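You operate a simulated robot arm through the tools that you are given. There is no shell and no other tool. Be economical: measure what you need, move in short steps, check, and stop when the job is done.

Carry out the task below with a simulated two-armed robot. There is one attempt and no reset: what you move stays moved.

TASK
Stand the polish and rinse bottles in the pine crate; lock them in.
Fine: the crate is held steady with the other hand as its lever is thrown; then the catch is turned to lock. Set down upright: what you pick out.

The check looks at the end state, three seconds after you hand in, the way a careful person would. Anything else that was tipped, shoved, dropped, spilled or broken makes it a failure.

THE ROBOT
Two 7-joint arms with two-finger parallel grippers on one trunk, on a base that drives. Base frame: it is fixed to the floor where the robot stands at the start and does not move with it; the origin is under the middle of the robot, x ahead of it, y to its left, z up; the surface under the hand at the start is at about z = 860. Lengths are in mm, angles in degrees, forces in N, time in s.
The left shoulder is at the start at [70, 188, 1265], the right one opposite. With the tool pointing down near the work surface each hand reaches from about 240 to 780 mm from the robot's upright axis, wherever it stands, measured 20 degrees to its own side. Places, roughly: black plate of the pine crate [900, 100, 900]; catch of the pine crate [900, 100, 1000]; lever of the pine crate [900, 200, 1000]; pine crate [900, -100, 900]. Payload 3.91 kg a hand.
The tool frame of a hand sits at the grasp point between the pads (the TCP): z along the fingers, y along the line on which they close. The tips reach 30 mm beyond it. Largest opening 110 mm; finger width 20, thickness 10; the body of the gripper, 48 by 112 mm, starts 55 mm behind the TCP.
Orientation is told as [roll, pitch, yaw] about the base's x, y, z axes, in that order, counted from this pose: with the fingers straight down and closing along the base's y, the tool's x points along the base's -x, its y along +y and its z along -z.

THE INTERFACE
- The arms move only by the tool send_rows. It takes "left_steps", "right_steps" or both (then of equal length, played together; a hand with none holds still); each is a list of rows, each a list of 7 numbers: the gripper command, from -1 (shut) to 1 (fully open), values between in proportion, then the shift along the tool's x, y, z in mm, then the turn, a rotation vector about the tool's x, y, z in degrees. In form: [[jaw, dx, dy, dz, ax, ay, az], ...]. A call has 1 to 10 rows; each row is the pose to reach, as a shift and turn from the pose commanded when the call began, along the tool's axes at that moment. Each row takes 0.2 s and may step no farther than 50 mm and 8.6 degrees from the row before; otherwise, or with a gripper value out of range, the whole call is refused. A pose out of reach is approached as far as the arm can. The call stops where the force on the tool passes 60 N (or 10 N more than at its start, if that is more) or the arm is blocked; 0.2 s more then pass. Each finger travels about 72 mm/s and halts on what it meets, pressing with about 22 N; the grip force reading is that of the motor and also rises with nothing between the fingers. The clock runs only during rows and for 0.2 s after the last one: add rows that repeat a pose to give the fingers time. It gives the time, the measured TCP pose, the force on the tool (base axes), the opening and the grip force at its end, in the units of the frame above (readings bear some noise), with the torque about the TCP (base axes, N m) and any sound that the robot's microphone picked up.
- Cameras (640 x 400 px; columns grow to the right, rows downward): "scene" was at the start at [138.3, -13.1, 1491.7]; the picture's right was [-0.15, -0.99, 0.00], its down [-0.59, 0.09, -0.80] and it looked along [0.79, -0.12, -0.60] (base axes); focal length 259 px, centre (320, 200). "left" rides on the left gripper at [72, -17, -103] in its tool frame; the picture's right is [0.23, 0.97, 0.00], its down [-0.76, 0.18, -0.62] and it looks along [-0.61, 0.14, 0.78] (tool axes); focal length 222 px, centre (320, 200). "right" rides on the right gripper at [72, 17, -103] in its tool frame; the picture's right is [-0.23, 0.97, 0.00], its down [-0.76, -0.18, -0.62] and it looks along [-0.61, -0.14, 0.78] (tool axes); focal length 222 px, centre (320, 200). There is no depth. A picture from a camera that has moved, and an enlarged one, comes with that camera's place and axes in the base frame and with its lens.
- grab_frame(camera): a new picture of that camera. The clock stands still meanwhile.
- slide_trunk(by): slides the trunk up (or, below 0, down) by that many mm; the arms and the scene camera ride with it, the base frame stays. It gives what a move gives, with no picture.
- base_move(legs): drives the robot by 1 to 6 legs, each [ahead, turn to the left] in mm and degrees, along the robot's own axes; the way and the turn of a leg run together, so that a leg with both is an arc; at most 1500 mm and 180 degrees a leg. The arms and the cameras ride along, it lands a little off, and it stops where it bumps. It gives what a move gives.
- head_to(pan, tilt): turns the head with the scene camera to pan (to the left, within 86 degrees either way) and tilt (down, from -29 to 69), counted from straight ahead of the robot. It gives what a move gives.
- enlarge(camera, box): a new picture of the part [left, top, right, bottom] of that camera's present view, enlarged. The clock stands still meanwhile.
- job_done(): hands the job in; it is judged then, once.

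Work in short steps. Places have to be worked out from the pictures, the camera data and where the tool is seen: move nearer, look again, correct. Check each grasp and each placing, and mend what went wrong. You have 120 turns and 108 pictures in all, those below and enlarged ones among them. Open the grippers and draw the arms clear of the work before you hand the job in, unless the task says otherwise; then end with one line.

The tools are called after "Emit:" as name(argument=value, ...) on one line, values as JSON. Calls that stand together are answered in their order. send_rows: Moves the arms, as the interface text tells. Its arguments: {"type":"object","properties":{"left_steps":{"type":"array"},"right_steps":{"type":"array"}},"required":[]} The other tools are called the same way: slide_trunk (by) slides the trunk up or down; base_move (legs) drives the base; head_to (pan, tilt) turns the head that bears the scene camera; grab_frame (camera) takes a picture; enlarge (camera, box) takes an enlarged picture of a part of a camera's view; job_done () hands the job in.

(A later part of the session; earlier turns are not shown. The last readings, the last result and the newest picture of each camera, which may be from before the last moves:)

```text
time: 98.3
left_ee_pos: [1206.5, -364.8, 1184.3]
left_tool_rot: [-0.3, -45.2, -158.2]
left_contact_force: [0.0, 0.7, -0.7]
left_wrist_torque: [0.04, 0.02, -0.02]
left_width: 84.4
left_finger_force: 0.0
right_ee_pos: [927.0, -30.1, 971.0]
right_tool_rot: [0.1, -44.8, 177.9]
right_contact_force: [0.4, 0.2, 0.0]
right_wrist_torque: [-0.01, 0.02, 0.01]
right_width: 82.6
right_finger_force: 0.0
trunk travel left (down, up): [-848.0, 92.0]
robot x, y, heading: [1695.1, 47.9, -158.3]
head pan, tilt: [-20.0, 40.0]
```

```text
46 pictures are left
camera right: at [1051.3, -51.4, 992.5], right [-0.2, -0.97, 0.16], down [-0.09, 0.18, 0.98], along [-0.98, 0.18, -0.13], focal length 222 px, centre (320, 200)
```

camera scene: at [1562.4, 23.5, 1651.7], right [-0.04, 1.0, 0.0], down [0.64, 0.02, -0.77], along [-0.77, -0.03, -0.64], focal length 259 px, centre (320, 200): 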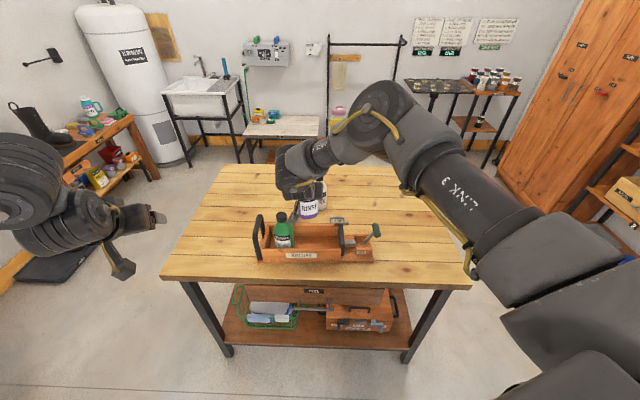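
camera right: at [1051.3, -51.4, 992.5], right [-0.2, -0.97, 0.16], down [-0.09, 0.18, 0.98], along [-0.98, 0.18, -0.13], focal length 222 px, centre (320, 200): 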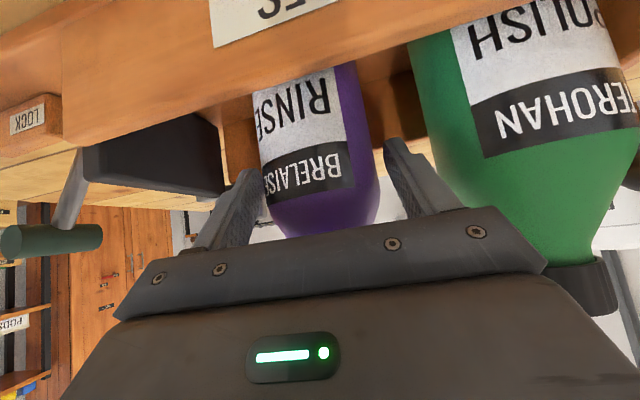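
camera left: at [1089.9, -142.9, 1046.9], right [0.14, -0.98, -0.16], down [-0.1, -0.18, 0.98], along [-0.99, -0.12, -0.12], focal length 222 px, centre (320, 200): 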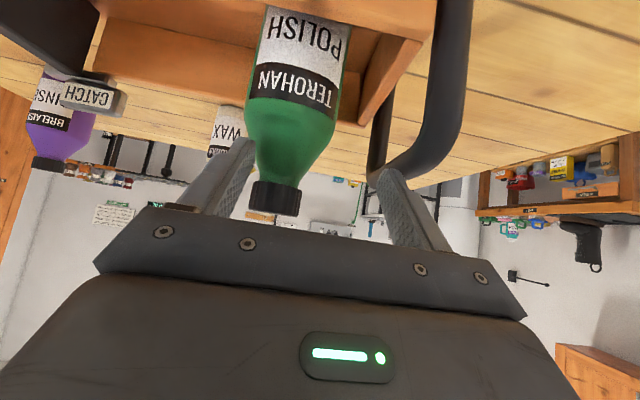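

Released cleanly. I raise straight up with the trunk.

Emit:
slide_trunk(by=92)

Emit:
send_rows(right_steps=[[0.5, -20, 0, -20, 0, 0, 0], [0.5, -45, 0, -45, 0, 0, 0], [0.5, -60, 0, -60, 0, 0, 0], [0.5, -60, 0, -60, 0, 0, 0]])

Emit:
enlarge(camera="scene", box=[240, 160, 400, 270])

Emit:
grab_frame(camera="right")

```text
time: 99.6
left_ee_pos: [1206.0, -365.2, 1277.7]
left_tool_rot: [-0.1, -45.3, -158.2]
left_contact_force: [0.0, 0.7, 0.5]
left_wrist_torque: [0.02, 0.04, 0.01]
left_width: 84.0
left_finger_force: 0.0
right_ee_pos: [926.6, -30.6, 1062.6]
right_tool_rot: [0.1, -45.0, 177.9]
right_contact_force: [0.3, -0.3, 0.6]
right_wrist_torque: [0.01, 0.01, 0.03]
right_width: 82.4
right_finger_force: 0.1
trunk travel left (down, up): [-940.0, 0.0]
robot x, y, heading: [1691.9, 50.2, -157.9]
head pan, tilt: [-20.0, 40.0]
```

```text
time: 100.6
left_ee_pos: [1206.1, -365.2, 1276.3]
left_tool_rot: [-0.3, -45.2, -158.3]
left_contact_force: [-0.4, 0.0, 0.4]
left_wrist_torque: [-0.01, -0.02, 0.01]
left_width: 84.1
left_finger_force: 0.1
right_ee_pos: [927.8, -29.9, 1147.4]
right_tool_rot: [0.1, -44.9, 177.8]
right_contact_force: [-0.1, 0.5, -1.3]
right_wrist_torque: [-0.01, -0.01, -0.01]
right_width: 82.3
right_finger_force: 0.0
trunk travel left (down, up): [-940.0, 0.0]
robot x, y, heading: [1695.2, 46.8, -158.1]
head pan, tilt: [-20.0, 40.0]
```

```text
3.64 times, centred on (320, 215) of scene
camera zoom: at [1562.5, 24.5, 1651.7], right [-0.04, 1.0, 0.0], down [0.64, 0.02, -0.77], along [-0.77, -0.03, -0.64], focal length 941 px, centre (320, 146)
```

zoom: 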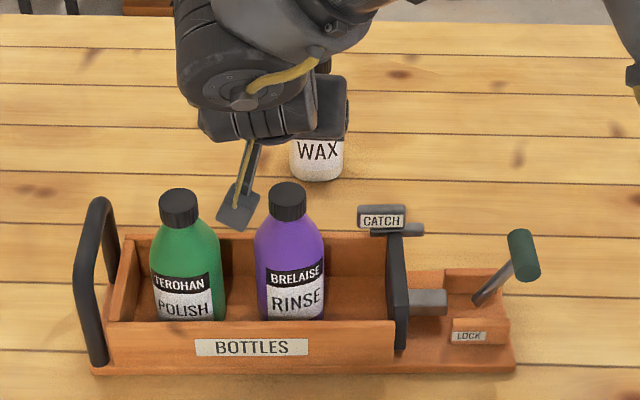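

```text
44 pictures are left
camera right: at [1050.5, -51.1, 1170.0], right [-0.2, -0.97, 0.16], down [-0.09, 0.18, 0.98], along [-0.98, 0.18, -0.13], focal length 222 px, centre (320, 200)
```

right: 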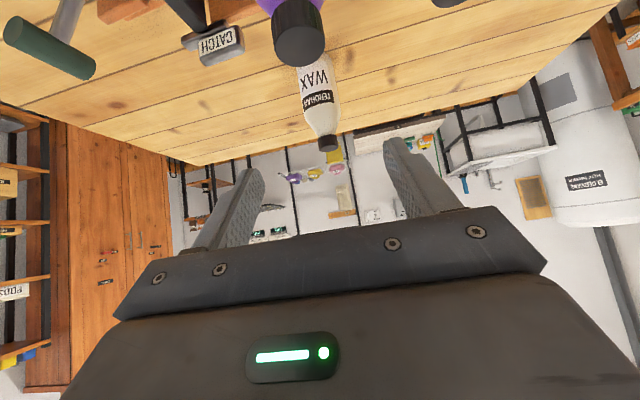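

Both bottles stand upright in the bay. I turn back to face the table squarely and drive in, so the left hand can reach the handle and the right hand the lever; then I look closely at the mechanism.

Emit:
base_move(legs=[[0, -22], [145, 0]])

Emit:
head_to(pan=0, tilt=42)

Emit:
grab_frame(camera="scene")

Emit:
enlarge(camera="scene", box=[300, 180, 400, 250])

```text
time: 103.1
left_ee_pos: [955.3, -152.0, 1282.3]
left_tool_rot: [-0.1, -45.9, 179.8]
left_contact_force: [0.8, -0.1, -0.3]
left_wrist_torque: [-0.02, 0.0, 0.03]
left_width: 84.1
left_finger_force: 0.0
right_ee_pos: [819.9, 264.6, 1156.3]
right_tool_rot: [0.5, -45.4, 155.8]
right_contact_force: [0.7, -0.5, -0.7]
right_wrist_torque: [0.02, 0.01, 0.02]
right_width: 82.7
right_finger_force: 0.1
trunk travel left (down, up): [-940.0, 0.0]
robot x, y, heading: [1550.9, 50.5, -179.9]
head pan, tilt: [-20.0, 40.0]
```

```text
time: 104.0
left_ee_pos: [946.5, -153.6, 1279.4]
left_tool_rot: [-0.2, -45.4, 179.8]
left_contact_force: [-0.1, -0.1, -0.1]
left_wrist_torque: [-0.01, 0.05, 0.04]
left_width: 84.1
left_finger_force: 0.1
right_ee_pos: [813.2, 262.3, 1150.1]
right_tool_rot: [0.1, -45.1, 156.0]
right_contact_force: [-0.4, 0.7, 0.2]
right_wrist_torque: [-0.03, 0.01, -0.05]
right_width: 82.6
right_finger_force: 0.1
trunk travel left (down, up): [-940.0, 0.0]
robot x, y, heading: [1549.8, 46.9, -180.2]
head pan, tilt: [0.0, 42.0]
```

```text
43 pictures are left
camera scene: at [1417.4, 46.2, 1649.0], right [0.0, 1.0, 0.0], down [0.67, 0.0, -0.74], along [-0.74, 0.0, -0.67], focal length 259 px, centre (320, 200)
```

scene: 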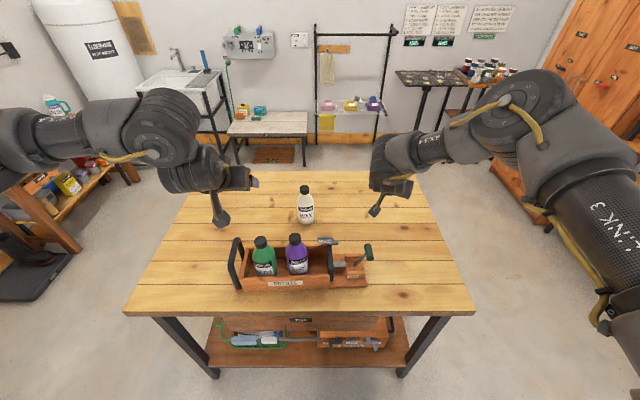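

```text
5.71 times, centred on (350, 215) of scene
camera zoom: at [1417.4, 46.2, 1649.0], right [0.0, 1.0, 0.0], down [0.67, 0.0, -0.74], along [-0.74, 0.0, -0.67], focal length 1478 px, centre (149, 114)
```

zoom: 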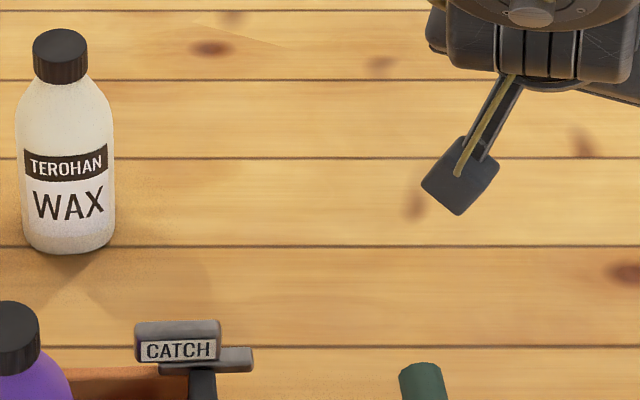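

Emit:
enlarge(camera="scene", box=[310, 225, 390, 300])

Emit:
grab_frame(camera="right")

```text
5.33 times, centred on (350, 262) of scene
camera zoom: at [1417.4, 46.2, 1649.0], right [0.0, 1.0, 0.0], down [0.67, 0.0, -0.74], along [-0.74, 0.0, -0.67], focal length 1380 px, centre (160, -133)
```

zoom: 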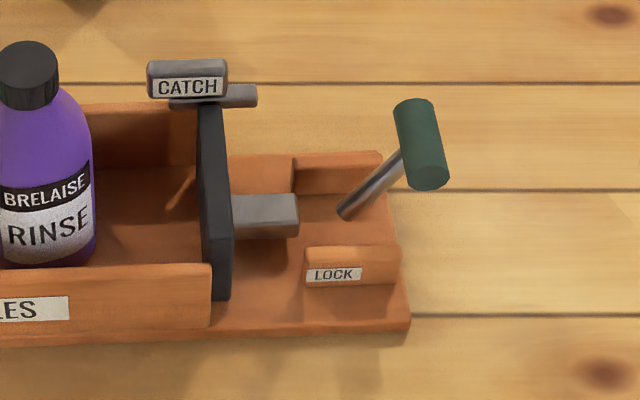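

```text
40 pictures are left
camera right: at [919.2, 196.2, 1172.1], right [-0.54, -0.82, 0.16], down [-0.02, 0.2, 0.98], along [-0.84, 0.53, -0.12], focal length 222 px, centre (320, 200)
```

right: 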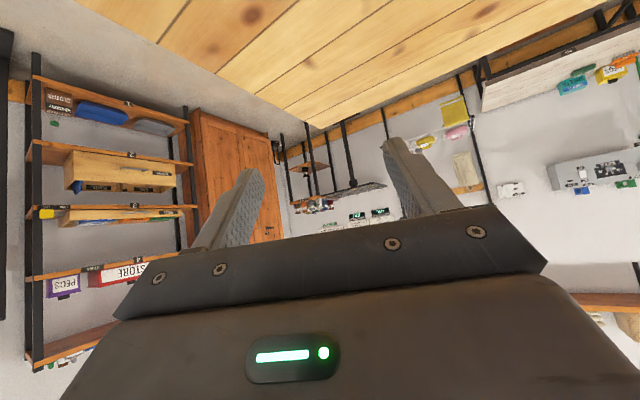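

The catch is at the rear top of the black plate (≈(865, 65, 965)). I bring the right hand's camera over the lock end for a close look from above.

Emit:
send_rows(right_steps=[[0.5, 15, 9, -20, 0, 5, 0], [0.5, 28, 18, -40, 0, 10, 0], [0.5, 42, 27, -60, 0, 15, 0], [0.5, 56, 36, -80, 0, 20, 0], [0.5, 70, 46, -98, 0, 25, 0], [0.5, 70, 46, -98, 0, 25, 0]])

Emit:
grab_frame(camera="right")

```text
time: 105.3
left_ee_pos: [944.4, -154.2, 1276.6]
left_tool_rot: [-0.1, -45.3, 179.7]
left_contact_force: [0.3, -0.5, -0.3]
left_wrist_torque: [0.01, 0.02, -0.02]
left_width: 84.5
left_finger_force: 0.0
right_ee_pos: [901.5, 172.0, 1168.6]
right_tool_rot: [0.1, -19.9, 155.9]
right_contact_force: [-0.4, -0.6, 0.8]
right_wrist_torque: [-0.04, 0.0, 0.0]
right_width: 82.3
right_finger_force: 0.0
trunk travel left (down, up): [-940.0, 0.0]
robot x, y, heading: [1546.3, 43.3, -180.0]
head pan, tilt: [0.0, 42.0]
```

```text
39 pictures are left
camera right: at [988.2, 114.8, 1242.1], right [-0.59, -0.8, 0.08], down [-0.39, 0.37, 0.85], along [-0.71, 0.47, -0.53], focal length 222 px, centre (320, 200)
```

right: 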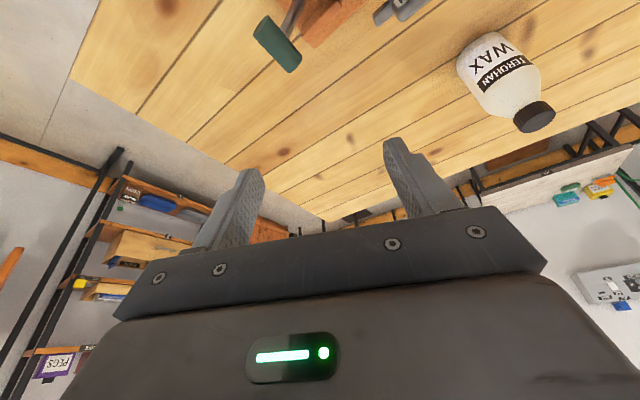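

I untilt fully and pull back further to frame the mechanism.

Emit:
send_rows(right_steps=[[0.5, 20, 0, 0, 0, 7, 0], [0.5, 40, 0, 0, 0, 14, 0], [0.5, 65, 0, 0, 0, 20, 0], [0.5, 90, 10, 0, 0, 20, 0], [0.5, 90, 10, 0, 0, 20, 0]])

Emit:
grab_frame(camera="right")

```text
time: 106.5
left_ee_pos: [945.8, -153.3, 1278.6]
left_tool_rot: [-0.2, -45.4, 179.8]
left_contact_force: [0.2, -0.5, -0.6]
left_wrist_torque: [0.0, 0.01, -0.01]
left_width: 84.1
left_finger_force: 0.2
right_ee_pos: [974.2, 128.9, 1138.6]
right_tool_rot: [0.0, -0.1, 156.1]
right_contact_force: [0.4, 0.3, 0.5]
right_wrist_torque: [0.01, 0.0, 0.06]
right_width: 82.4
right_finger_force: 0.1
trunk travel left (down, up): [-940.0, 0.0]
robot x, y, heading: [1545.3, 45.3, -180.2]
head pan, tilt: [0.0, 42.0]
```

```text
38 pictures are left
camera right: at [1032.6, 83.6, 1241.8], right [-0.6, -0.8, 0.0], down [-0.62, 0.47, 0.62], along [-0.5, 0.38, -0.78], focal length 222 px, centre (320, 200)
```

right: 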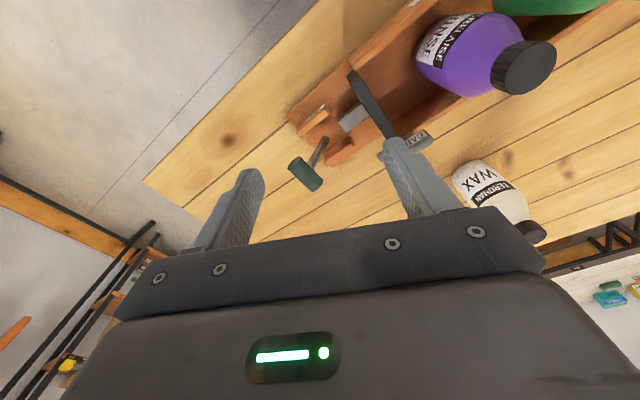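

Emit:
enlarge(camera="right", box=[270, 60, 450, 200])

```text
2.86 times, centred on (360, 130) of right
camera zoom: at [1032.6, 83.6, 1241.8], right [-0.6, -0.8, 0.0], down [-0.62, 0.47, 0.62], along [-0.5, 0.38, -0.78], focal length 635 px, centre (206, 400)
```

zoom: 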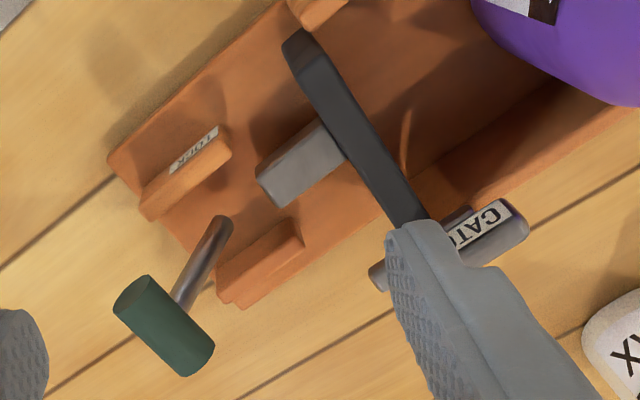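

The mechanism: the lever leans to +y in its clevis, and the catch sits at the plate's rear end. First the steady hold: I bring the left hand above the crate's handle, half-open.

Emit:
send_rows(left_steps=[[0.3, 10, 20, 15, 0, 0, 0], [0, 35, 40, 40, 0, 0, 0], [-0.05, 60, 55, 68, 0, 0, 0], [-0.05, 90, 65, 100, 0, 0, 0], [-0.05, 126, 65, 135, 0, 0, 0], [-0.05, 126, 65, 135, 0, 0, 0]])

Emit:
grab_frame(camera="left")

Emit:
enlarge(camera="scene", box=[210, 200, 370, 300])

```text
refused: row 5 steps farther than a row can; nothing moved
```

```text
36 pictures are left
camera left: at [1070.0, -136.5, 1298.0], right [0.15, -0.97, -0.16], down [-0.09, -0.18, 0.98], along [-0.98, -0.14, -0.12], focal length 222 px, centre (320, 200)
```

left: 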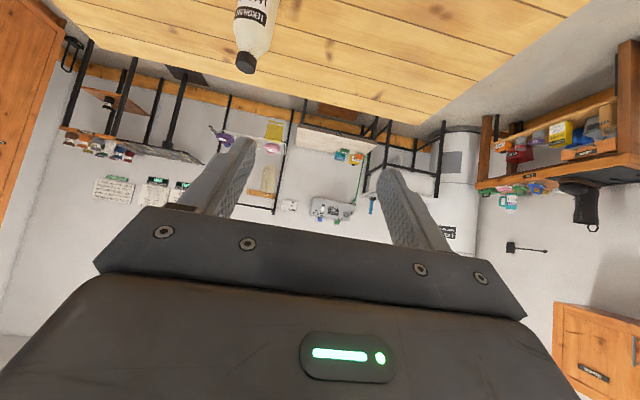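

```text
4.00 times, centred on (290, 250) of scene
camera zoom: at [1415.9, 46.1, 1648.8], right [0.0, 1.0, 0.0], down [0.67, 0.0, -0.74], along [-0.74, 0.0, -0.67], focal length 1035 px, centre (440, 0)
```

zoom: 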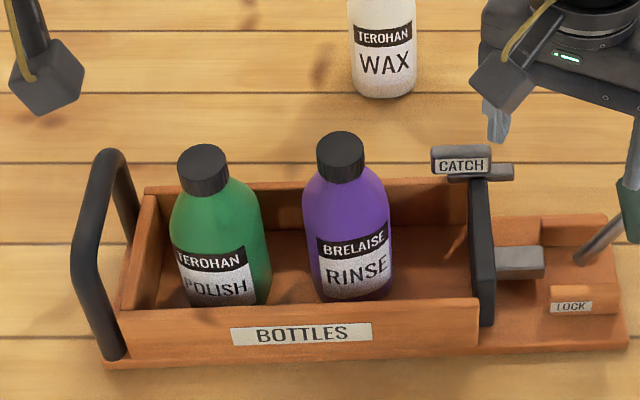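

The handle's top bar is at about (922, -219, 993). I redo the left move with smaller steps.

Emit:
send_rows(left_steps=[[0.3, 10, 20, 15, 0, 0, 0], [0, 30, 40, 40, 0, 0, 0], [-0.05, 55, 55, 66, 0, 0, 0], [-0.05, 80, 65, 92, 0, 0, 0], [-0.05, 104, 65, 115, 0, 0, 0], [-0.05, 126, 65, 138, 0, 0, 0], [-0.05, 126, 65, 138, 0, 0, 0]])

Emit:
grab_frame(camera="left")

```text
time: 108.2
left_ee_pos: [935.0, -216.7, 1091.5]
left_tool_rot: [-0.3, -45.4, 179.9]
left_contact_force: [0.4, -0.3, -0.8]
left_wrist_torque: [-0.01, 0.0, 0.0]
left_width: 52.1
left_finger_force: 0.0
right_ee_pos: [974.2, 128.9, 1139.0]
right_tool_rot: [0.2, 0.0, 156.0]
right_contact_force: [0.1, -0.8, 0.3]
right_wrist_torque: [0.0, 0.0, 0.0]
right_width: 82.5
right_finger_force: 0.1
trunk travel left (down, up): [-940.0, 0.0]
robot x, y, heading: [1544.9, 49.7, -179.8]
head pan, tilt: [0.0, 42.0]
```

```text
34 pictures are left
camera left: at [1060.2, -200.6, 1111.0], right [0.15, -0.97, -0.16], down [-0.09, -0.18, 0.98], along [-0.98, -0.14, -0.12], focal length 222 px, centre (320, 200)
```

left: 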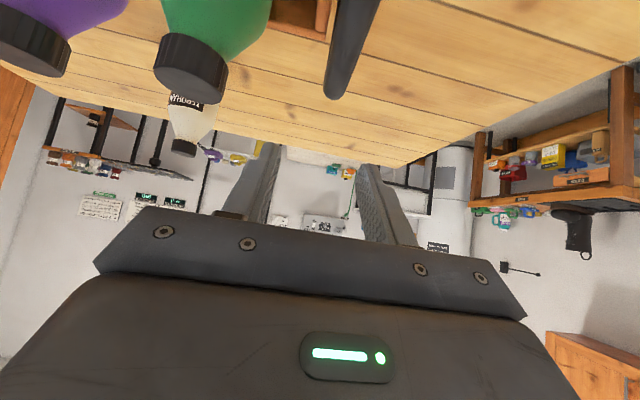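

The bar is at y≈-219.5. I lower the left hand onto it and close.

Emit:
send_rows(left_steps=[[-0.05, 22, 3, 26, 0, 0, 0], [-0.05, 44, 3, 52, 0, 0, 0], [-0.05, 66, 3, 77, 0, 0, 0], [-0.05, 66, 3, 77, 0, 0, 0], [-0.5, 66, 3, 77, 0, 0, 0], [-1, 66, 3, 77, 0, 0, 0], [-1, 66, 3, 77, 0, 0, 0]])

Emit:
grab_frame(camera="left")

Emit:
enlarge(camera="scene", box=[210, 200, 370, 300])

```text
time: 109.8
left_ee_pos: [926.4, -220.4, 990.7]
left_tool_rot: [-0.3, -45.5, 179.8]
left_contact_force: [0.7, 3.4, -0.3]
left_wrist_torque: [-0.05, 0.27, 0.77]
left_width: 20.9
left_finger_force: 21.5
right_ee_pos: [973.6, 129.6, 1138.7]
right_tool_rot: [0.2, 0.0, 156.0]
right_contact_force: [-0.6, -0.4, -0.3]
right_wrist_torque: [-0.01, -0.02, 0.0]
right_width: 82.6
right_finger_force: 0.0
trunk travel left (down, up): [-940.0, 0.0]
robot x, y, heading: [1549.7, 47.1, -180.1]
head pan, tilt: [0.0, 42.0]
```

```text
33 pictures are left
camera left: at [1051.9, -203.4, 1009.6], right [0.15, -0.97, -0.16], down [-0.09, -0.18, 0.98], along [-0.98, -0.14, -0.12], focal length 222 px, centre (320, 200)
```

left: 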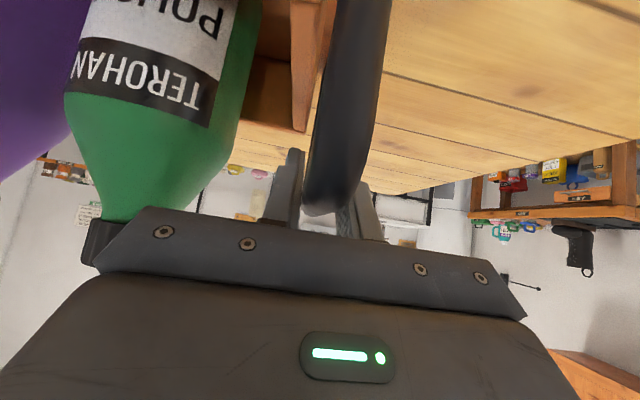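

```text
4.00 times, centred on (290, 250) of scene
camera zoom: at [1416.0, 47.0, 1648.8], right [0.0, 1.0, 0.0], down [0.67, 0.0, -0.74], along [-0.74, 0.0, -0.67], focal length 1035 px, centre (440, 0)
```

zoom: 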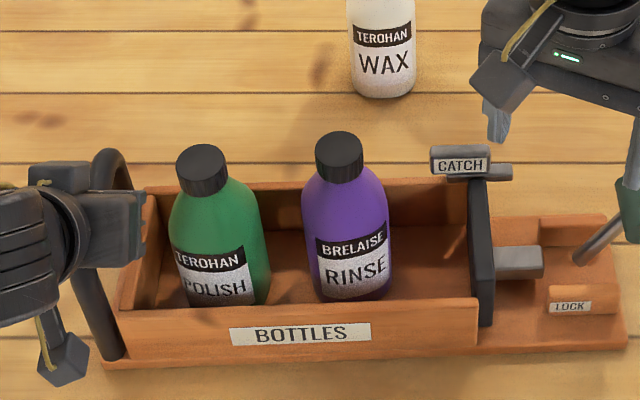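

The handle is held firmly (20.9 mm bar). By triangulation the lever knob is at ≈(917, 200, 981), with its pivot near (920, 142, 885). I close the right hand and bring it to the outer (+y) side of the knob, above it.

Emit:
send_rows(right_steps=[[-0.5, -15, -14, 0, 0, -5, 0], [-1, -31, -29, 0, 0, -10, 0], [-1, -46, -43, 0, 0, -15, 0], [-1, -62, -58, 10, 0, -20, 0], [-1, -77, -72, 25, 0, -25, 0], [-1, -92, -86, 54, 0, -30, 0], [-1, -92, -86, 54, 0, -30, 0]])

Emit:
grab_frame(camera="right")

Emit:
enlarge(camera="scene", box=[300, 200, 420, 290])

```text
time: 111.3
left_ee_pos: [926.5, -220.6, 989.5]
left_tool_rot: [-0.2, -45.4, 179.8]
left_contact_force: [0.3, 2.9, -1.0]
left_wrist_torque: [-0.03, -0.26, 0.69]
left_width: 20.6
left_finger_force: 21.8
right_ee_pos: [924.8, 245.1, 1083.0]
right_tool_rot: [0.1, -30.2, 155.9]
right_contact_force: [-0.2, -0.1, -0.8]
right_wrist_torque: [0.03, 0.0, 0.02]
right_width: 0.0
right_finger_force: 22.1
trunk travel left (down, up): [-940.0, 0.0]
robot x, y, heading: [1547.6, 46.8, -180.1]
head pan, tilt: [0.0, 42.0]
```

```text
31 pictures are left
camera right: at [1023.0, 183.5, 1137.1], right [-0.58, -0.81, 0.12], down [-0.24, 0.31, 0.92], along [-0.78, 0.5, -0.37], focal length 222 px, centre (320, 200)
```

right: 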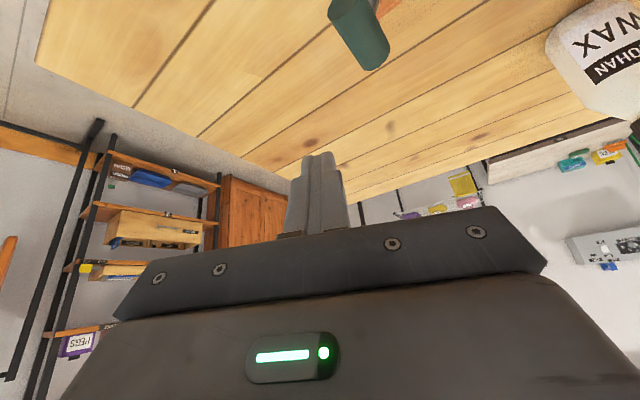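

```text
4.44 times, centred on (360, 245) of scene
camera zoom: at [1415.5, 46.7, 1648.8], right [0.0, 1.0, 0.0], down [0.67, 0.0, -0.74], along [-0.74, 0.0, -0.67], focal length 1150 px, centre (142, 0)
```

zoom: 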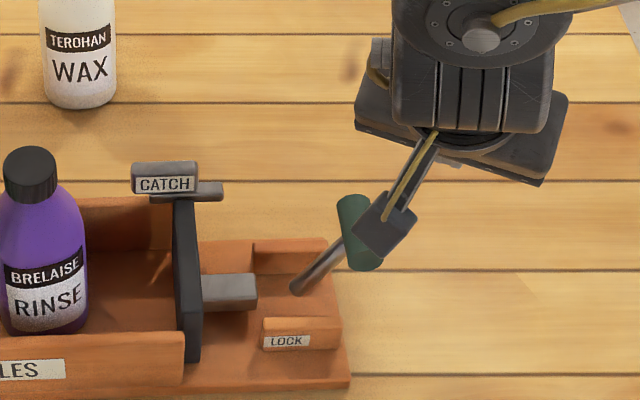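

The hand is beside and above the knob. I lower it 98 mm to knob height, 20 mm clear on the outer side.

Emit:
send_rows(right_steps=[[-1, 16, 0, 28, 0, 0, 0], [-1, 32, 0, 56, 0, 0, 0], [-1, 49, 0, 85, 0, 0, 0], [-1, 49, 0, 85, 0, 0, 0]])

Emit:
enlarge(camera="scene", box=[300, 200, 420, 290])

Emit:
grab_frame(camera="right")

```text
time: 112.3
left_ee_pos: [926.1, -220.7, 989.5]
left_tool_rot: [-0.2, -45.4, 179.8]
left_contact_force: [1.1, 1.9, -0.9]
left_wrist_torque: [0.0, -0.22, 0.67]
left_width: 21.2
left_finger_force: 22.2
right_ee_pos: [923.8, 244.9, 985.5]
right_tool_rot: [0.1, -30.0, 155.9]
right_contact_force: [-0.2, -0.7, 0.2]
right_wrist_torque: [0.02, 0.01, 0.01]
right_width: 0.2
right_finger_force: 21.7
trunk travel left (down, up): [-940.0, 0.0]
robot x, y, heading: [1545.6, 45.5, -180.0]
head pan, tilt: [0.0, 42.0]
```

```text
4.44 times, centred on (360, 245) of scene
camera zoom: at [1415.5, 46.8, 1648.8], right [0.0, 1.0, 0.0], down [0.67, 0.0, -0.74], along [-0.74, 0.0, -0.67], focal length 1150 px, centre (142, 0)
```

zoom: 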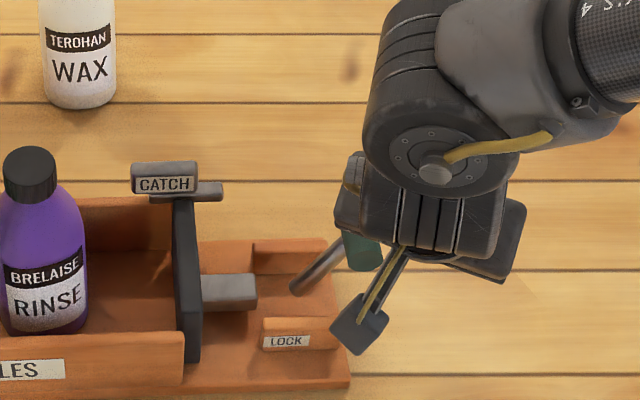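

```text
28 pictures are left
camera right: at [1022.3, 182.8, 1038.4], right [-0.58, -0.81, 0.12], down [-0.24, 0.31, 0.92], along [-0.78, 0.5, -0.37], focal length 222 px, centre (320, 200)
```

right: 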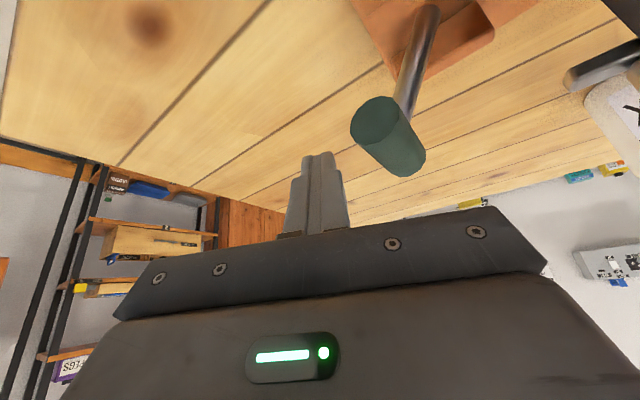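

The finger stands beside the knob. I push toward -y (inward), about 50 mm in small steps, and watch force and plate.

Emit:
send_rows(right_steps=[[-1, 4.2, 11, -2.4, 0, 0, 0], [-1, 7.5, 20, -5, 0, 0, 0], [-1, 10, 29, -8.5, 0, 0, 0], [-1, 12.3, 37, -12, 0, 0, 0], [-1, 14.6, 46, -15.4, 0, 0, 0], [-1, 14.6, 46, -15.4, 0, 0, 0]])

Emit:
enlarge(camera="scene", box=[300, 200, 420, 290])

```text
time: 113.8
left_ee_pos: [928.3, -223.7, 989.8]
left_tool_rot: [-0.3, -45.4, 180.0]
left_contact_force: [-0.3, -11.2, -2.1]
left_wrist_torque: [0.15, -0.28, 0.44]
left_width: 20.7
left_finger_force: 21.5
right_ee_pos: [925.8, 190.4, 993.8]
right_tool_rot: [0.3, -30.1, 156.0]
right_contact_force: [-1.6, 7.2, 17.9]
right_wrist_torque: [-0.15, 0.04, -0.07]
right_width: 0.0
right_finger_force: 21.8
trunk travel left (down, up): [-940.0, 0.0]
robot x, y, heading: [1548.3, 45.1, -180.0]
head pan, tilt: [0.0, 42.0]
```

```text
4.44 times, centred on (360, 245) of scene
camera zoom: at [1417.2, 44.3, 1648.8], right [0.0, 1.0, 0.0], down [0.67, 0.0, -0.74], along [-0.74, 0.0, -0.67], focal length 1150 px, centre (142, 0)
```

zoom: 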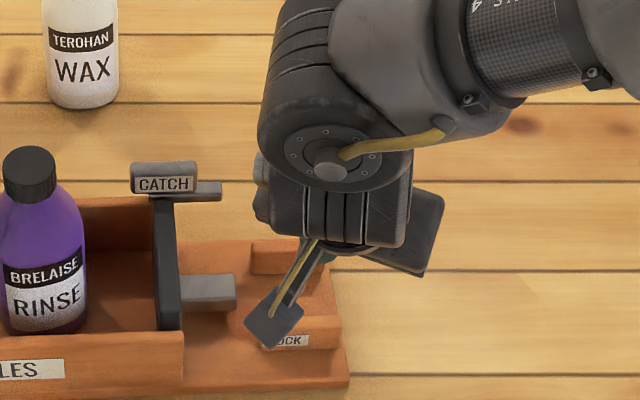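

The plate slides toward the bottles (~17 mm so far) while the catch stays fixed, so inward is the right throw. I continue along the arc over the top.

Emit:
send_rows(right_steps=[[-1, 2.4, 12.8, -7.2, 0, 0, 0], [-1, 7.4, 25.6, -10, 0, 0, 0], [-1, 13.3, 38.4, -11.1, 0, 0, 0], [-1, 20.2, 51.2, -10.5, 0, 0, 0], [-1, 28.2, 64, -8.2, 0, 0, 0], [-1, 28.2, 64, -8.2, 0, 0, 0]])

Emit:
enlarge(camera="scene", box=[260, 200, 400, 295])

Emit:
grab_frame(camera="right")

```text
time: 115.2
left_ee_pos: [928.9, -226.9, 990.0]
left_tool_rot: [0.6, -45.4, 179.7]
left_contact_force: [3.3, -36.1, -2.1]
left_wrist_torque: [0.26, -0.19, 0.5]
left_width: 21.3
left_finger_force: 22.0
right_ee_pos: [923.7, 134.6, 990.0]
right_tool_rot: [-0.8, -30.9, 155.8]
right_contact_force: [-5.4, 49.3, 27.8]
right_wrist_torque: [0.9, 0.3, -0.37]
right_width: 0.0
right_finger_force: 22.0
trunk travel left (down, up): [-940.0, 0.0]
robot x, y, heading: [1546.3, 45.9, 180.0]
head pan, tilt: [0.0, 42.0]
```

```text
4.21 times, centred on (330, 248) of scene
camera zoom: at [1419.1, 48.1, 1649.4], right [0.0, 1.0, 0.0], down [0.67, 0.0, -0.74], along [-0.74, 0.0, -0.67], focal length 1089 px, centre (278, 0)
```

zoom: 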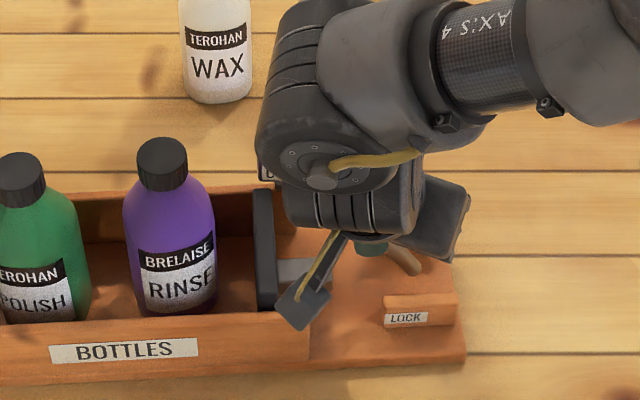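

```text
25 pictures are left
camera right: at [1021.1, 70.2, 1041.1], right [-0.58, -0.81, 0.11], down [-0.23, 0.29, 0.93], along [-0.78, 0.52, -0.36], focal length 222 px, centre (320, 200)
```

right: 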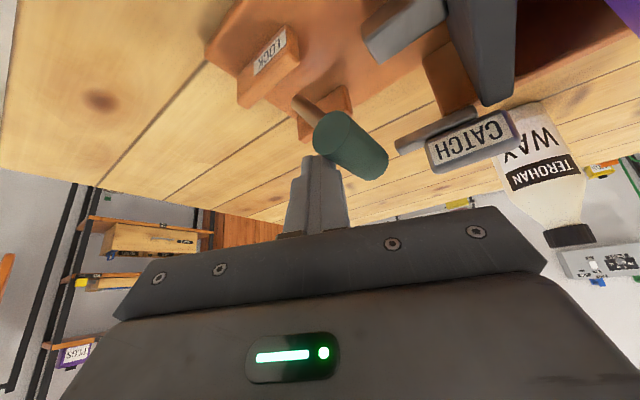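

The lever leans past centre now and the force has risen to 49 N, which looks like the end stop. The plate has moved ~45 mm. I back off 25 mm and see whether the lever stays.

Emit:
send_rows(right_steps=[[-1, -4.4, -11.4, 2.5, 0, 0, 0], [-1, -8.8, -23, 5, 0, 0, 0], [-1, -14, -36, 8, 0, 0, 0], [-1, -14, -36, 8, 0, 0, 0]])

Emit:
grab_frame(camera="right")

```text
time: 116.2
left_ee_pos: [925.0, -217.6, 990.6]
left_tool_rot: [-0.6, -45.4, 179.8]
left_contact_force: [-2.0, 5.4, 0.8]
left_wrist_torque: [0.11, 0.31, 0.58]
left_width: 20.9
left_finger_force: 21.8
right_ee_pos: [925.8, 163.0, 983.3]
right_tool_rot: [0.1, -29.8, 156.1]
right_contact_force: [-0.1, 0.2, 0.4]
right_wrist_torque: [-0.01, -0.02, -0.02]
right_width: 0.0
right_finger_force: 22.2
trunk travel left (down, up): [-940.0, 0.0]
robot x, y, heading: [1545.4, 45.8, 179.9]
head pan, tilt: [0.0, 42.0]
```

```text
24 pictures are left
camera right: at [1023.8, 101.6, 1038.2], right [-0.58, -0.81, 0.12], down [-0.25, 0.31, 0.92], along [-0.78, 0.5, -0.38], focal length 222 px, centre (320, 200)
```

right: 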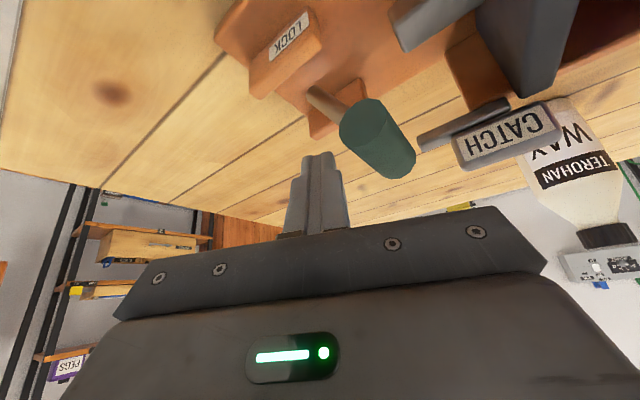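

The lever stays over. I raise the right hand for a clear view of lever, plate and catch.

Emit:
send_rows(right_steps=[[-1, -24, -14, -36, 0, 0, 0], [-1, -42, -40, -75, 0, 0, 0], [-1, -60, -65, -104, 0, 0, 0], [-1, -60, -65, -104, 0, 0, 0]])

Emit:
enlarge(camera="scene", box=[290, 215, 390, 290])

Emit:
enlarge(camera="right", box=[320, 0, 640, 200])

```text
refused: row 2 steps farther than a row can; nothing moved
```

```text
5.33 times, centred on (340, 252) of scene
camera zoom: at [1415.0, 46.5, 1648.6], right [0.0, 1.0, 0.0], down [0.67, 0.0, -0.74], along [-0.74, 0.0, -0.67], focal length 1380 px, centre (213, -80)
```

zoom: 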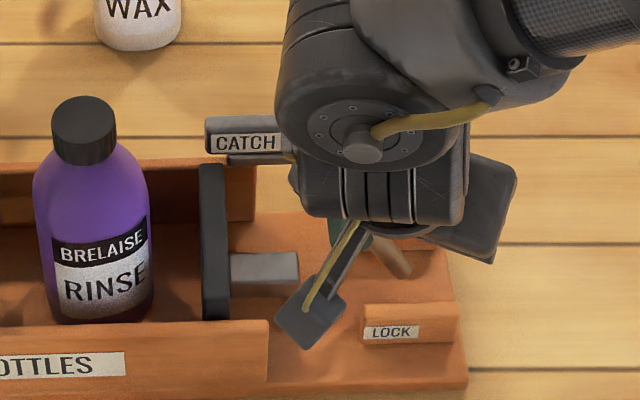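

```text
2.00 times, centred on (480, 100) of right
camera zoom: at [1023.8, 101.6, 1038.2], right [-0.58, -0.81, 0.12], down [-0.25, 0.31, 0.92], along [-0.78, 0.5, -0.38], focal length 444 px, centre (0, 400)
```

zoom: 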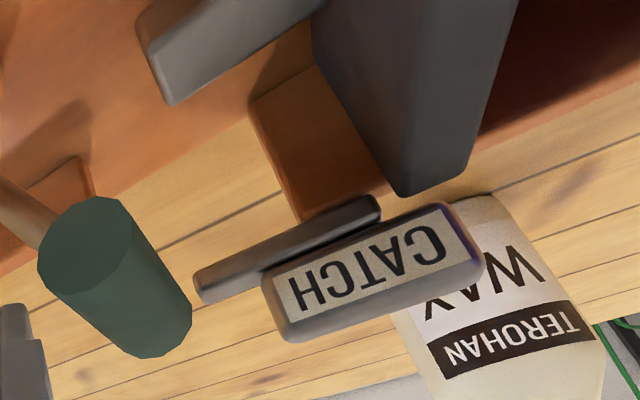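

The catch is a bar lying on the rear wall top (y 55–109, z≈939, x≈852), with a tab above it (y 39–90); it pivots about vertical near (852, 64). Turned 90° toward +x, it would drop in behind the plate (rear face now y≈56). To reach behind it I must drive closer, so I raise the right hand and release the handle.

Emit:
send_rows(right_steps=[[-1, -20, -14, -34, 0, 0, 0], [-1, -40, -28, -68, 0, 0, 0], [-1, -60, -42, -102, 0, 0, 0], [-1, -75, -56, -130, 0, 0, 0], [-1, -75, -56, -130, 0, 0, 0]], left_steps=[[-1, 0, 0, 0, 0, 0, 0], [-0.5, 0, 0, 0, 0, 0, 0], [-0.1, 0, 0, 0, 0, 0, 0], [-0.05, 0, 0, 0, 0, 0, 0], [-0.05, 0, 0, 0, 0, 0, 0]])

Emit:
send_rows(left_steps=[[-0.05, -20, 0, -20, 0, 0, 0], [-0.05, -50, 0, -50, 0, 0, 0], [-0.05, -80, 0, -80, 0, 0, 0], [-0.05, -110, 0, -110, 0, 0, 0], [-0.05, -130, 0, -130, 0, 0, 0], [-0.05, -130, 0, -130, 0, 0, 0]])

Emit:
enlarge(camera="scene", box=[220, 190, 390, 300])

```text
time: 117.3
left_ee_pos: [927.1, -222.2, 990.8]
left_tool_rot: [-0.2, -45.4, 179.8]
left_contact_force: [-0.3, 0.0, -0.7]
left_wrist_torque: [0.0, 0.03, -0.02]
left_width: 52.3
left_finger_force: 0.1
right_ee_pos: [947.9, 214.8, 1135.3]
right_tool_rot: [0.0, -30.0, 155.9]
right_contact_force: [0.1, 0.0, -0.4]
right_wrist_torque: [0.0, 0.0, -0.04]
right_width: 0.0
right_finger_force: 21.6
trunk travel left (down, up): [-940.0, 0.0]
robot x, y, heading: [1548.2, 50.5, -179.8]
head pan, tilt: [0.0, 42.0]
```

```text
time: 118.8
left_ee_pos: [929.3, -220.8, 1173.4]
left_tool_rot: [-0.1, -45.4, 179.8]
left_contact_force: [-0.6, 0.1, -0.1]
left_wrist_torque: [-0.02, 0.0, 0.03]
left_width: 52.1
left_finger_force: 0.1
right_ee_pos: [948.6, 215.0, 1135.3]
right_tool_rot: [0.2, -30.0, 156.0]
right_contact_force: [0.0, -0.2, 0.1]
right_wrist_torque: [-0.02, -0.04, -0.01]
right_width: 0.1
right_finger_force: 21.9
trunk travel left (down, up): [-940.0, 0.0]
robot x, y, heading: [1546.9, 48.5, -179.7]
head pan, tilt: [0.0, 42.0]
```

```text
3.64 times, centred on (305, 245) of scene
camera zoom: at [1416.4, 47.5, 1648.8], right [0.0, 1.0, 0.0], down [0.67, 0.0, -0.74], along [-0.74, 0.0, -0.67], focal length 941 px, centre (374, 36)
```

zoom: 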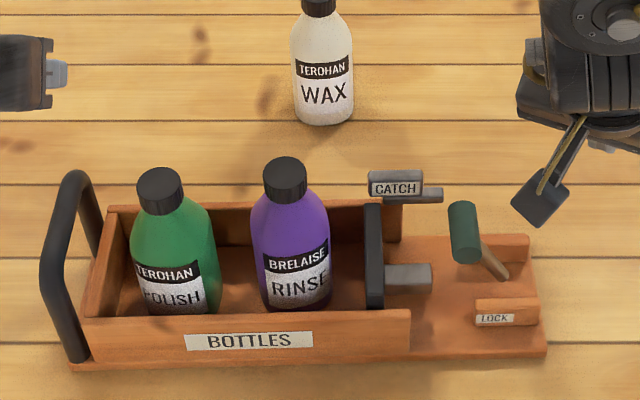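

Lever is thrown to the mirrored position, the plate has closed in, and the bottles stand. I drive 110 mm forward and lower the trunk 80 mm so the right hand can get behind the catch bar.

Emit:
base_move(legs=[[110, 0]])

Emit:
slide_trunk(by=-80)

Emit:
grab_frame(camera="scene")

Emit:
enlarge(camera="scene", box=[310, 235, 390, 295])

```text
time: 119.9
left_ee_pos: [832.0, -223.6, 1179.4]
left_tool_rot: [0.1, -46.1, 179.4]
left_contact_force: [-1.2, 0.2, -0.4]
left_wrist_torque: [-0.01, -0.01, 0.0]
left_width: 52.0
left_finger_force: 0.1
right_ee_pos: [850.4, 214.7, 1142.0]
right_tool_rot: [0.4, -30.5, 156.0]
right_contact_force: [0.6, -0.9, -0.9]
right_wrist_torque: [-0.01, 0.0, -0.02]
right_width: 0.0
right_finger_force: 22.0
trunk travel left (down, up): [-940.0, 0.0]
robot x, y, heading: [1438.1, 45.9, 180.0]
head pan, tilt: [0.0, 42.0]
```

```text
time: 121.1
left_ee_pos: [826.1, -223.4, 1096.4]
left_tool_rot: [0.1, -45.8, 179.4]
left_contact_force: [0.1, 0.2, 0.1]
left_wrist_torque: [0.02, 0.0, -0.02]
left_width: 52.1
left_finger_force: 0.1
right_ee_pos: [844.8, 214.2, 1058.7]
right_tool_rot: [0.4, -30.3, 156.1]
right_contact_force: [-0.3, 0.2, 0.1]
right_wrist_torque: [0.02, 0.01, 0.0]
right_width: 0.0
right_finger_force: 22.0
trunk travel left (down, up): [-860.0, 80.0]
robot x, y, heading: [1440.2, 45.8, 180.1]
head pan, tilt: [0.0, 42.0]
```

```text
20 pictures are left
camera scene: at [1305.8, 46.3, 1568.7], right [0.0, 1.0, 0.0], down [0.67, 0.0, -0.74], along [-0.74, 0.0, -0.67], focal length 259 px, centre (320, 200)
```

scene: 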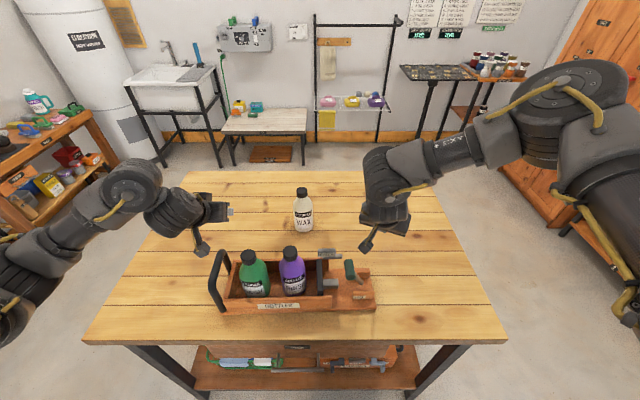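

```text
6.67 times, centred on (350, 265) of scene
camera zoom: at [1305.8, 46.3, 1568.7], right [0.0, 1.0, 0.0], down [0.67, 0.0, -0.74], along [-0.74, 0.0, -0.67], focal length 1724 px, centre (120, -233)
```

zoom: 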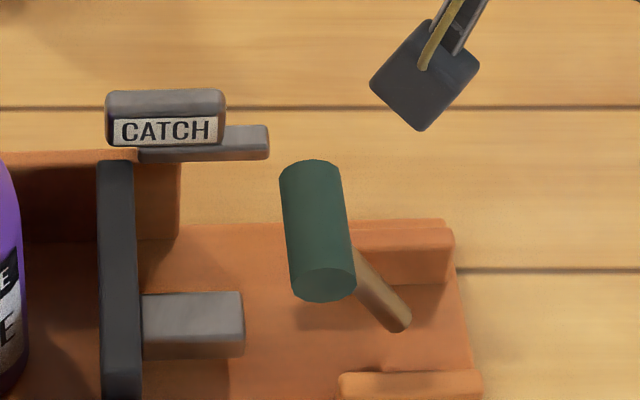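

Clear view: bar y 55–112 and x≈854, tab z up to ≈968, pivot near (854, 66), lever knob clear at y>108. I bring the right hand tool-down behind the bar's outer end, to (822, 112) at safe height.

Emit:
send_rows(right_steps=[[-1, 5, 17, 0, 0, 6, 0], [-1, 10, 34, 0, 0, 12, 0], [-1, 15, 52, 0, 0, 18, 0], [-1, 20, 70, 2, 0, 24, 0], [-1, 24, 87, 4, 0, 30, 0], [-1, 28, 102.6, 7, 0, 30, 0], [-1, 28, 102.6, 7, 0, 30, 0]])

Emit:
grab_frame(camera="right")

```text
time: 122.7
left_ee_pos: [827.7, -222.3, 1097.4]
left_tool_rot: [0.3, -45.6, 179.4]
left_contact_force: [-0.1, 0.3, -0.2]
left_wrist_torque: [0.01, -0.04, 0.01]
left_width: 52.1
left_finger_force: 0.1
right_ee_pos: [822.4, 111.4, 1038.6]
right_tool_rot: [0.3, -0.4, 156.2]
right_contact_force: [-0.8, -0.1, -0.9]
right_wrist_torque: [-0.03, 0.01, 0.01]
right_width: 0.0
right_finger_force: 21.9
trunk travel left (down, up): [-860.0, 80.0]
robot x, y, heading: [1438.9, 46.5, 180.0]
head pan, tilt: [0.0, 42.0]
```

```text
18 pictures are left
camera right: at [883.3, 67.2, 1142.3], right [-0.6, -0.8, 0.01], down [-0.62, 0.47, 0.63], along [-0.5, 0.37, -0.78], focal length 222 px, centre (320, 200)
```

right: 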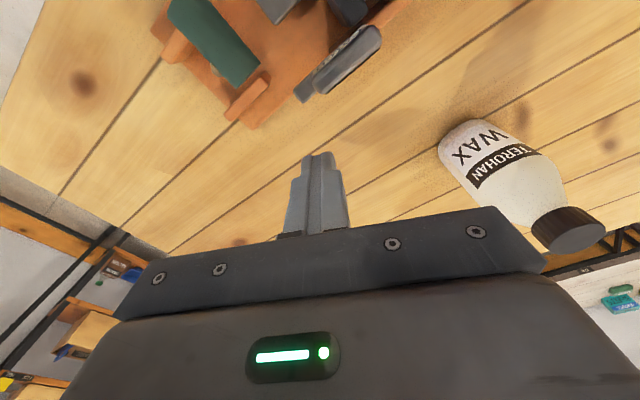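

The hand is well placed; bar end at y≈105–110. I lower behind the bar to TCP z≈966.

Emit:
send_rows(right_steps=[[-1, 0, 5, 24, 0, 0, 0], [-1, 0, 5, 48, 0, 0, 0], [-1, 0, 5, 72, 0, 0, 0], [-1, 0, 5, 72, 0, 0, 0]])

Emit:
enlarge(camera="scene", box=[310, 235, 390, 295])

Emit:
grab_frame(camera="right")

```text
time: 123.7
left_ee_pos: [826.9, -223.1, 1096.4]
left_tool_rot: [0.2, -45.8, 179.3]
left_contact_force: [0.6, 0.1, 0.1]
left_wrist_torque: [0.0, -0.03, -0.01]
left_width: 52.5
left_finger_force: 0.0
right_ee_pos: [821.0, 105.6, 968.4]
right_tool_rot: [0.1, -0.3, 156.2]
right_contact_force: [0.1, -0.2, -1.1]
right_wrist_torque: [-0.03, 0.0, -0.01]
right_width: 0.2
right_finger_force: 22.2
trunk travel left (down, up): [-860.0, 80.0]
robot x, y, heading: [1439.9, 44.1, 179.8]
head pan, tilt: [0.0, 42.0]
```

```text
6.67 times, centred on (350, 265) of scene
camera zoom: at [1306.8, 45.9, 1568.8], right [0.0, 1.0, 0.0], down [0.67, 0.0, -0.74], along [-0.74, 0.0, -0.67], focal length 1724 px, centre (120, -233)
```

zoom: 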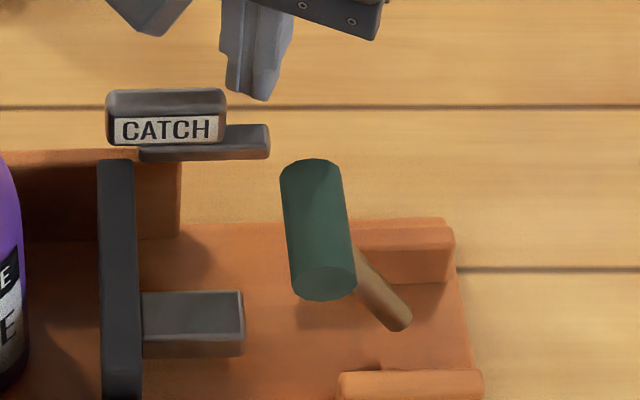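

```text
16 pictures are left
camera right: at [881.5, 61.6, 1070.5], right [-0.6, -0.8, 0.01], down [-0.62, 0.47, 0.63], along [-0.5, 0.37, -0.78], focal length 222 px, centre (320, 200)
```

right: 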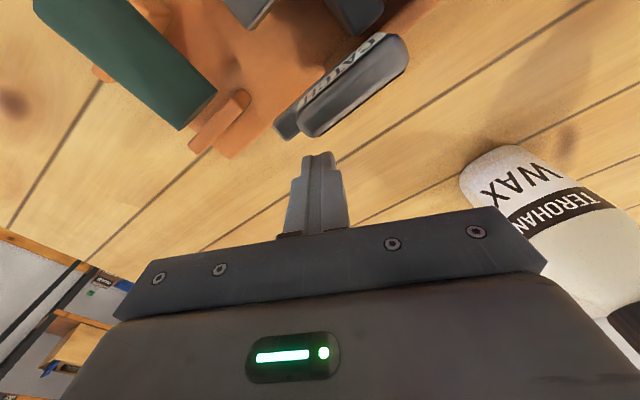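

The fingertip is behind the bar's free end. I pull toward +x in small steps, watching the force.

Emit:
send_rows(right_steps=[[-1, 8, -3.5, 0, 0, 0, 0], [-1, 15, -7, 0, 0, 0, 0], [-1, 22, -10.7, 0, 0, 0, 0], [-1, 29, -14, 0, 0, 0, 0], [-1, 36.5, -16.5, 0, 0, 0, 0], [-1, 44, -19.5, 0, 0, 0, 0], [-1, 44, -19.5, 0, 0, 0, 0]])

Emit:
enlarge(camera="scene", box=[300, 225, 396, 297])

```text
time: 125.3
left_ee_pos: [825.7, -223.5, 1097.5]
left_tool_rot: [0.2, -45.7, 179.4]
left_contact_force: [-0.2, 0.4, -0.7]
left_wrist_torque: [-0.04, 0.01, 0.01]
left_width: 52.3
left_finger_force: 0.0
right_ee_pos: [869.0, 106.9, 968.3]
right_tool_rot: [0.2, -0.3, 156.1]
right_contact_force: [-1.6, -0.1, 0.0]
right_wrist_torque: [0.01, 0.0, 0.01]
right_width: 0.1
right_finger_force: 22.1
trunk travel left (down, up): [-860.0, 80.0]
robot x, y, heading: [1442.0, 45.7, 180.3]
head pan, tilt: [0.0, 42.0]
```

```text
5.56 times, centred on (348, 261) of scene
camera zoom: at [1306.3, 46.1, 1568.8], right [0.0, 1.0, 0.0], down [0.67, 0.0, -0.74], along [-0.74, 0.0, -0.67], focal length 1437 px, centre (164, -139)
```

zoom: 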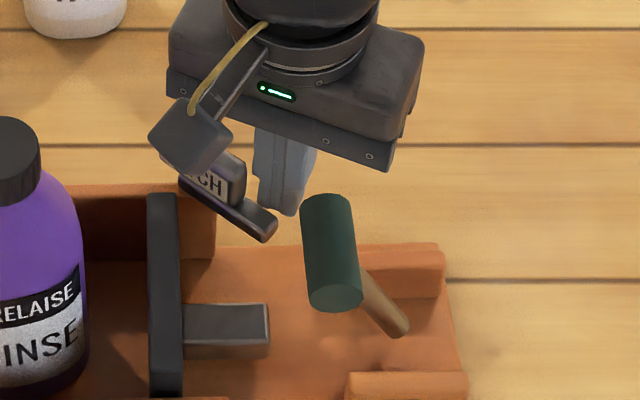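

The catch turns freely about a vertical pivot (~40° so far). I keep curving inward, staying clear of the lever knob.

Emit:
send_rows(right_steps=[[-1, 6, 6.1, 0, 0, 0, 0], [-1, 13, 9.5, 0, 0, 0, 0], [-1, 20.5, 11.7, 0, 0, 0, 0], [-1, 26.2, 14.6, 0, 0, 0, 0], [-1, 26.2, 14.6, 0, 0, 0, 0]])

Emit:
enlarge(camera="scene", box=[300, 225, 396, 297])

```text
time: 126.5
left_ee_pos: [826.0, -223.6, 1095.9]
left_tool_rot: [0.3, -45.7, 179.4]
left_contact_force: [-0.5, -0.8, -0.2]
left_wrist_torque: [0.02, 0.04, 0.0]
left_width: 52.3
left_finger_force: 0.1
right_ee_pos: [886.1, 84.0, 966.9]
right_tool_rot: [0.3, -0.3, 156.2]
right_contact_force: [0.0, 1.6, 0.9]
right_wrist_torque: [-0.03, 0.0, -0.04]
right_width: 0.0
right_finger_force: 22.0
trunk travel left (down, up): [-860.0, 80.0]
robot x, y, heading: [1439.2, 46.9, 180.0]
head pan, tilt: [0.0, 42.0]
```

```text
5.56 times, centred on (348, 261) of scene
camera zoom: at [1306.8, 46.5, 1568.9], right [0.0, 1.0, 0.0], down [0.67, 0.0, -0.74], along [-0.74, 0.0, -0.67], focal length 1437 px, centre (164, -139)
```

zoom: 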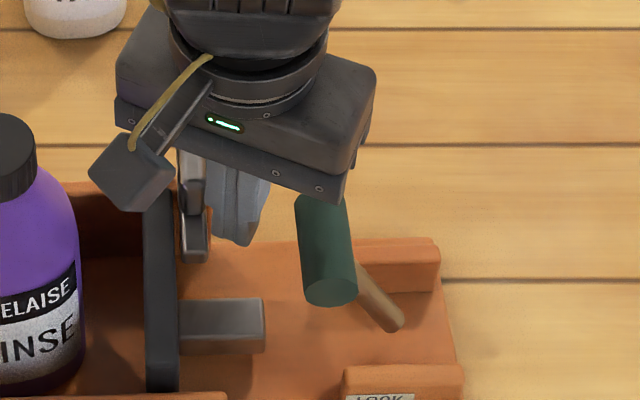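

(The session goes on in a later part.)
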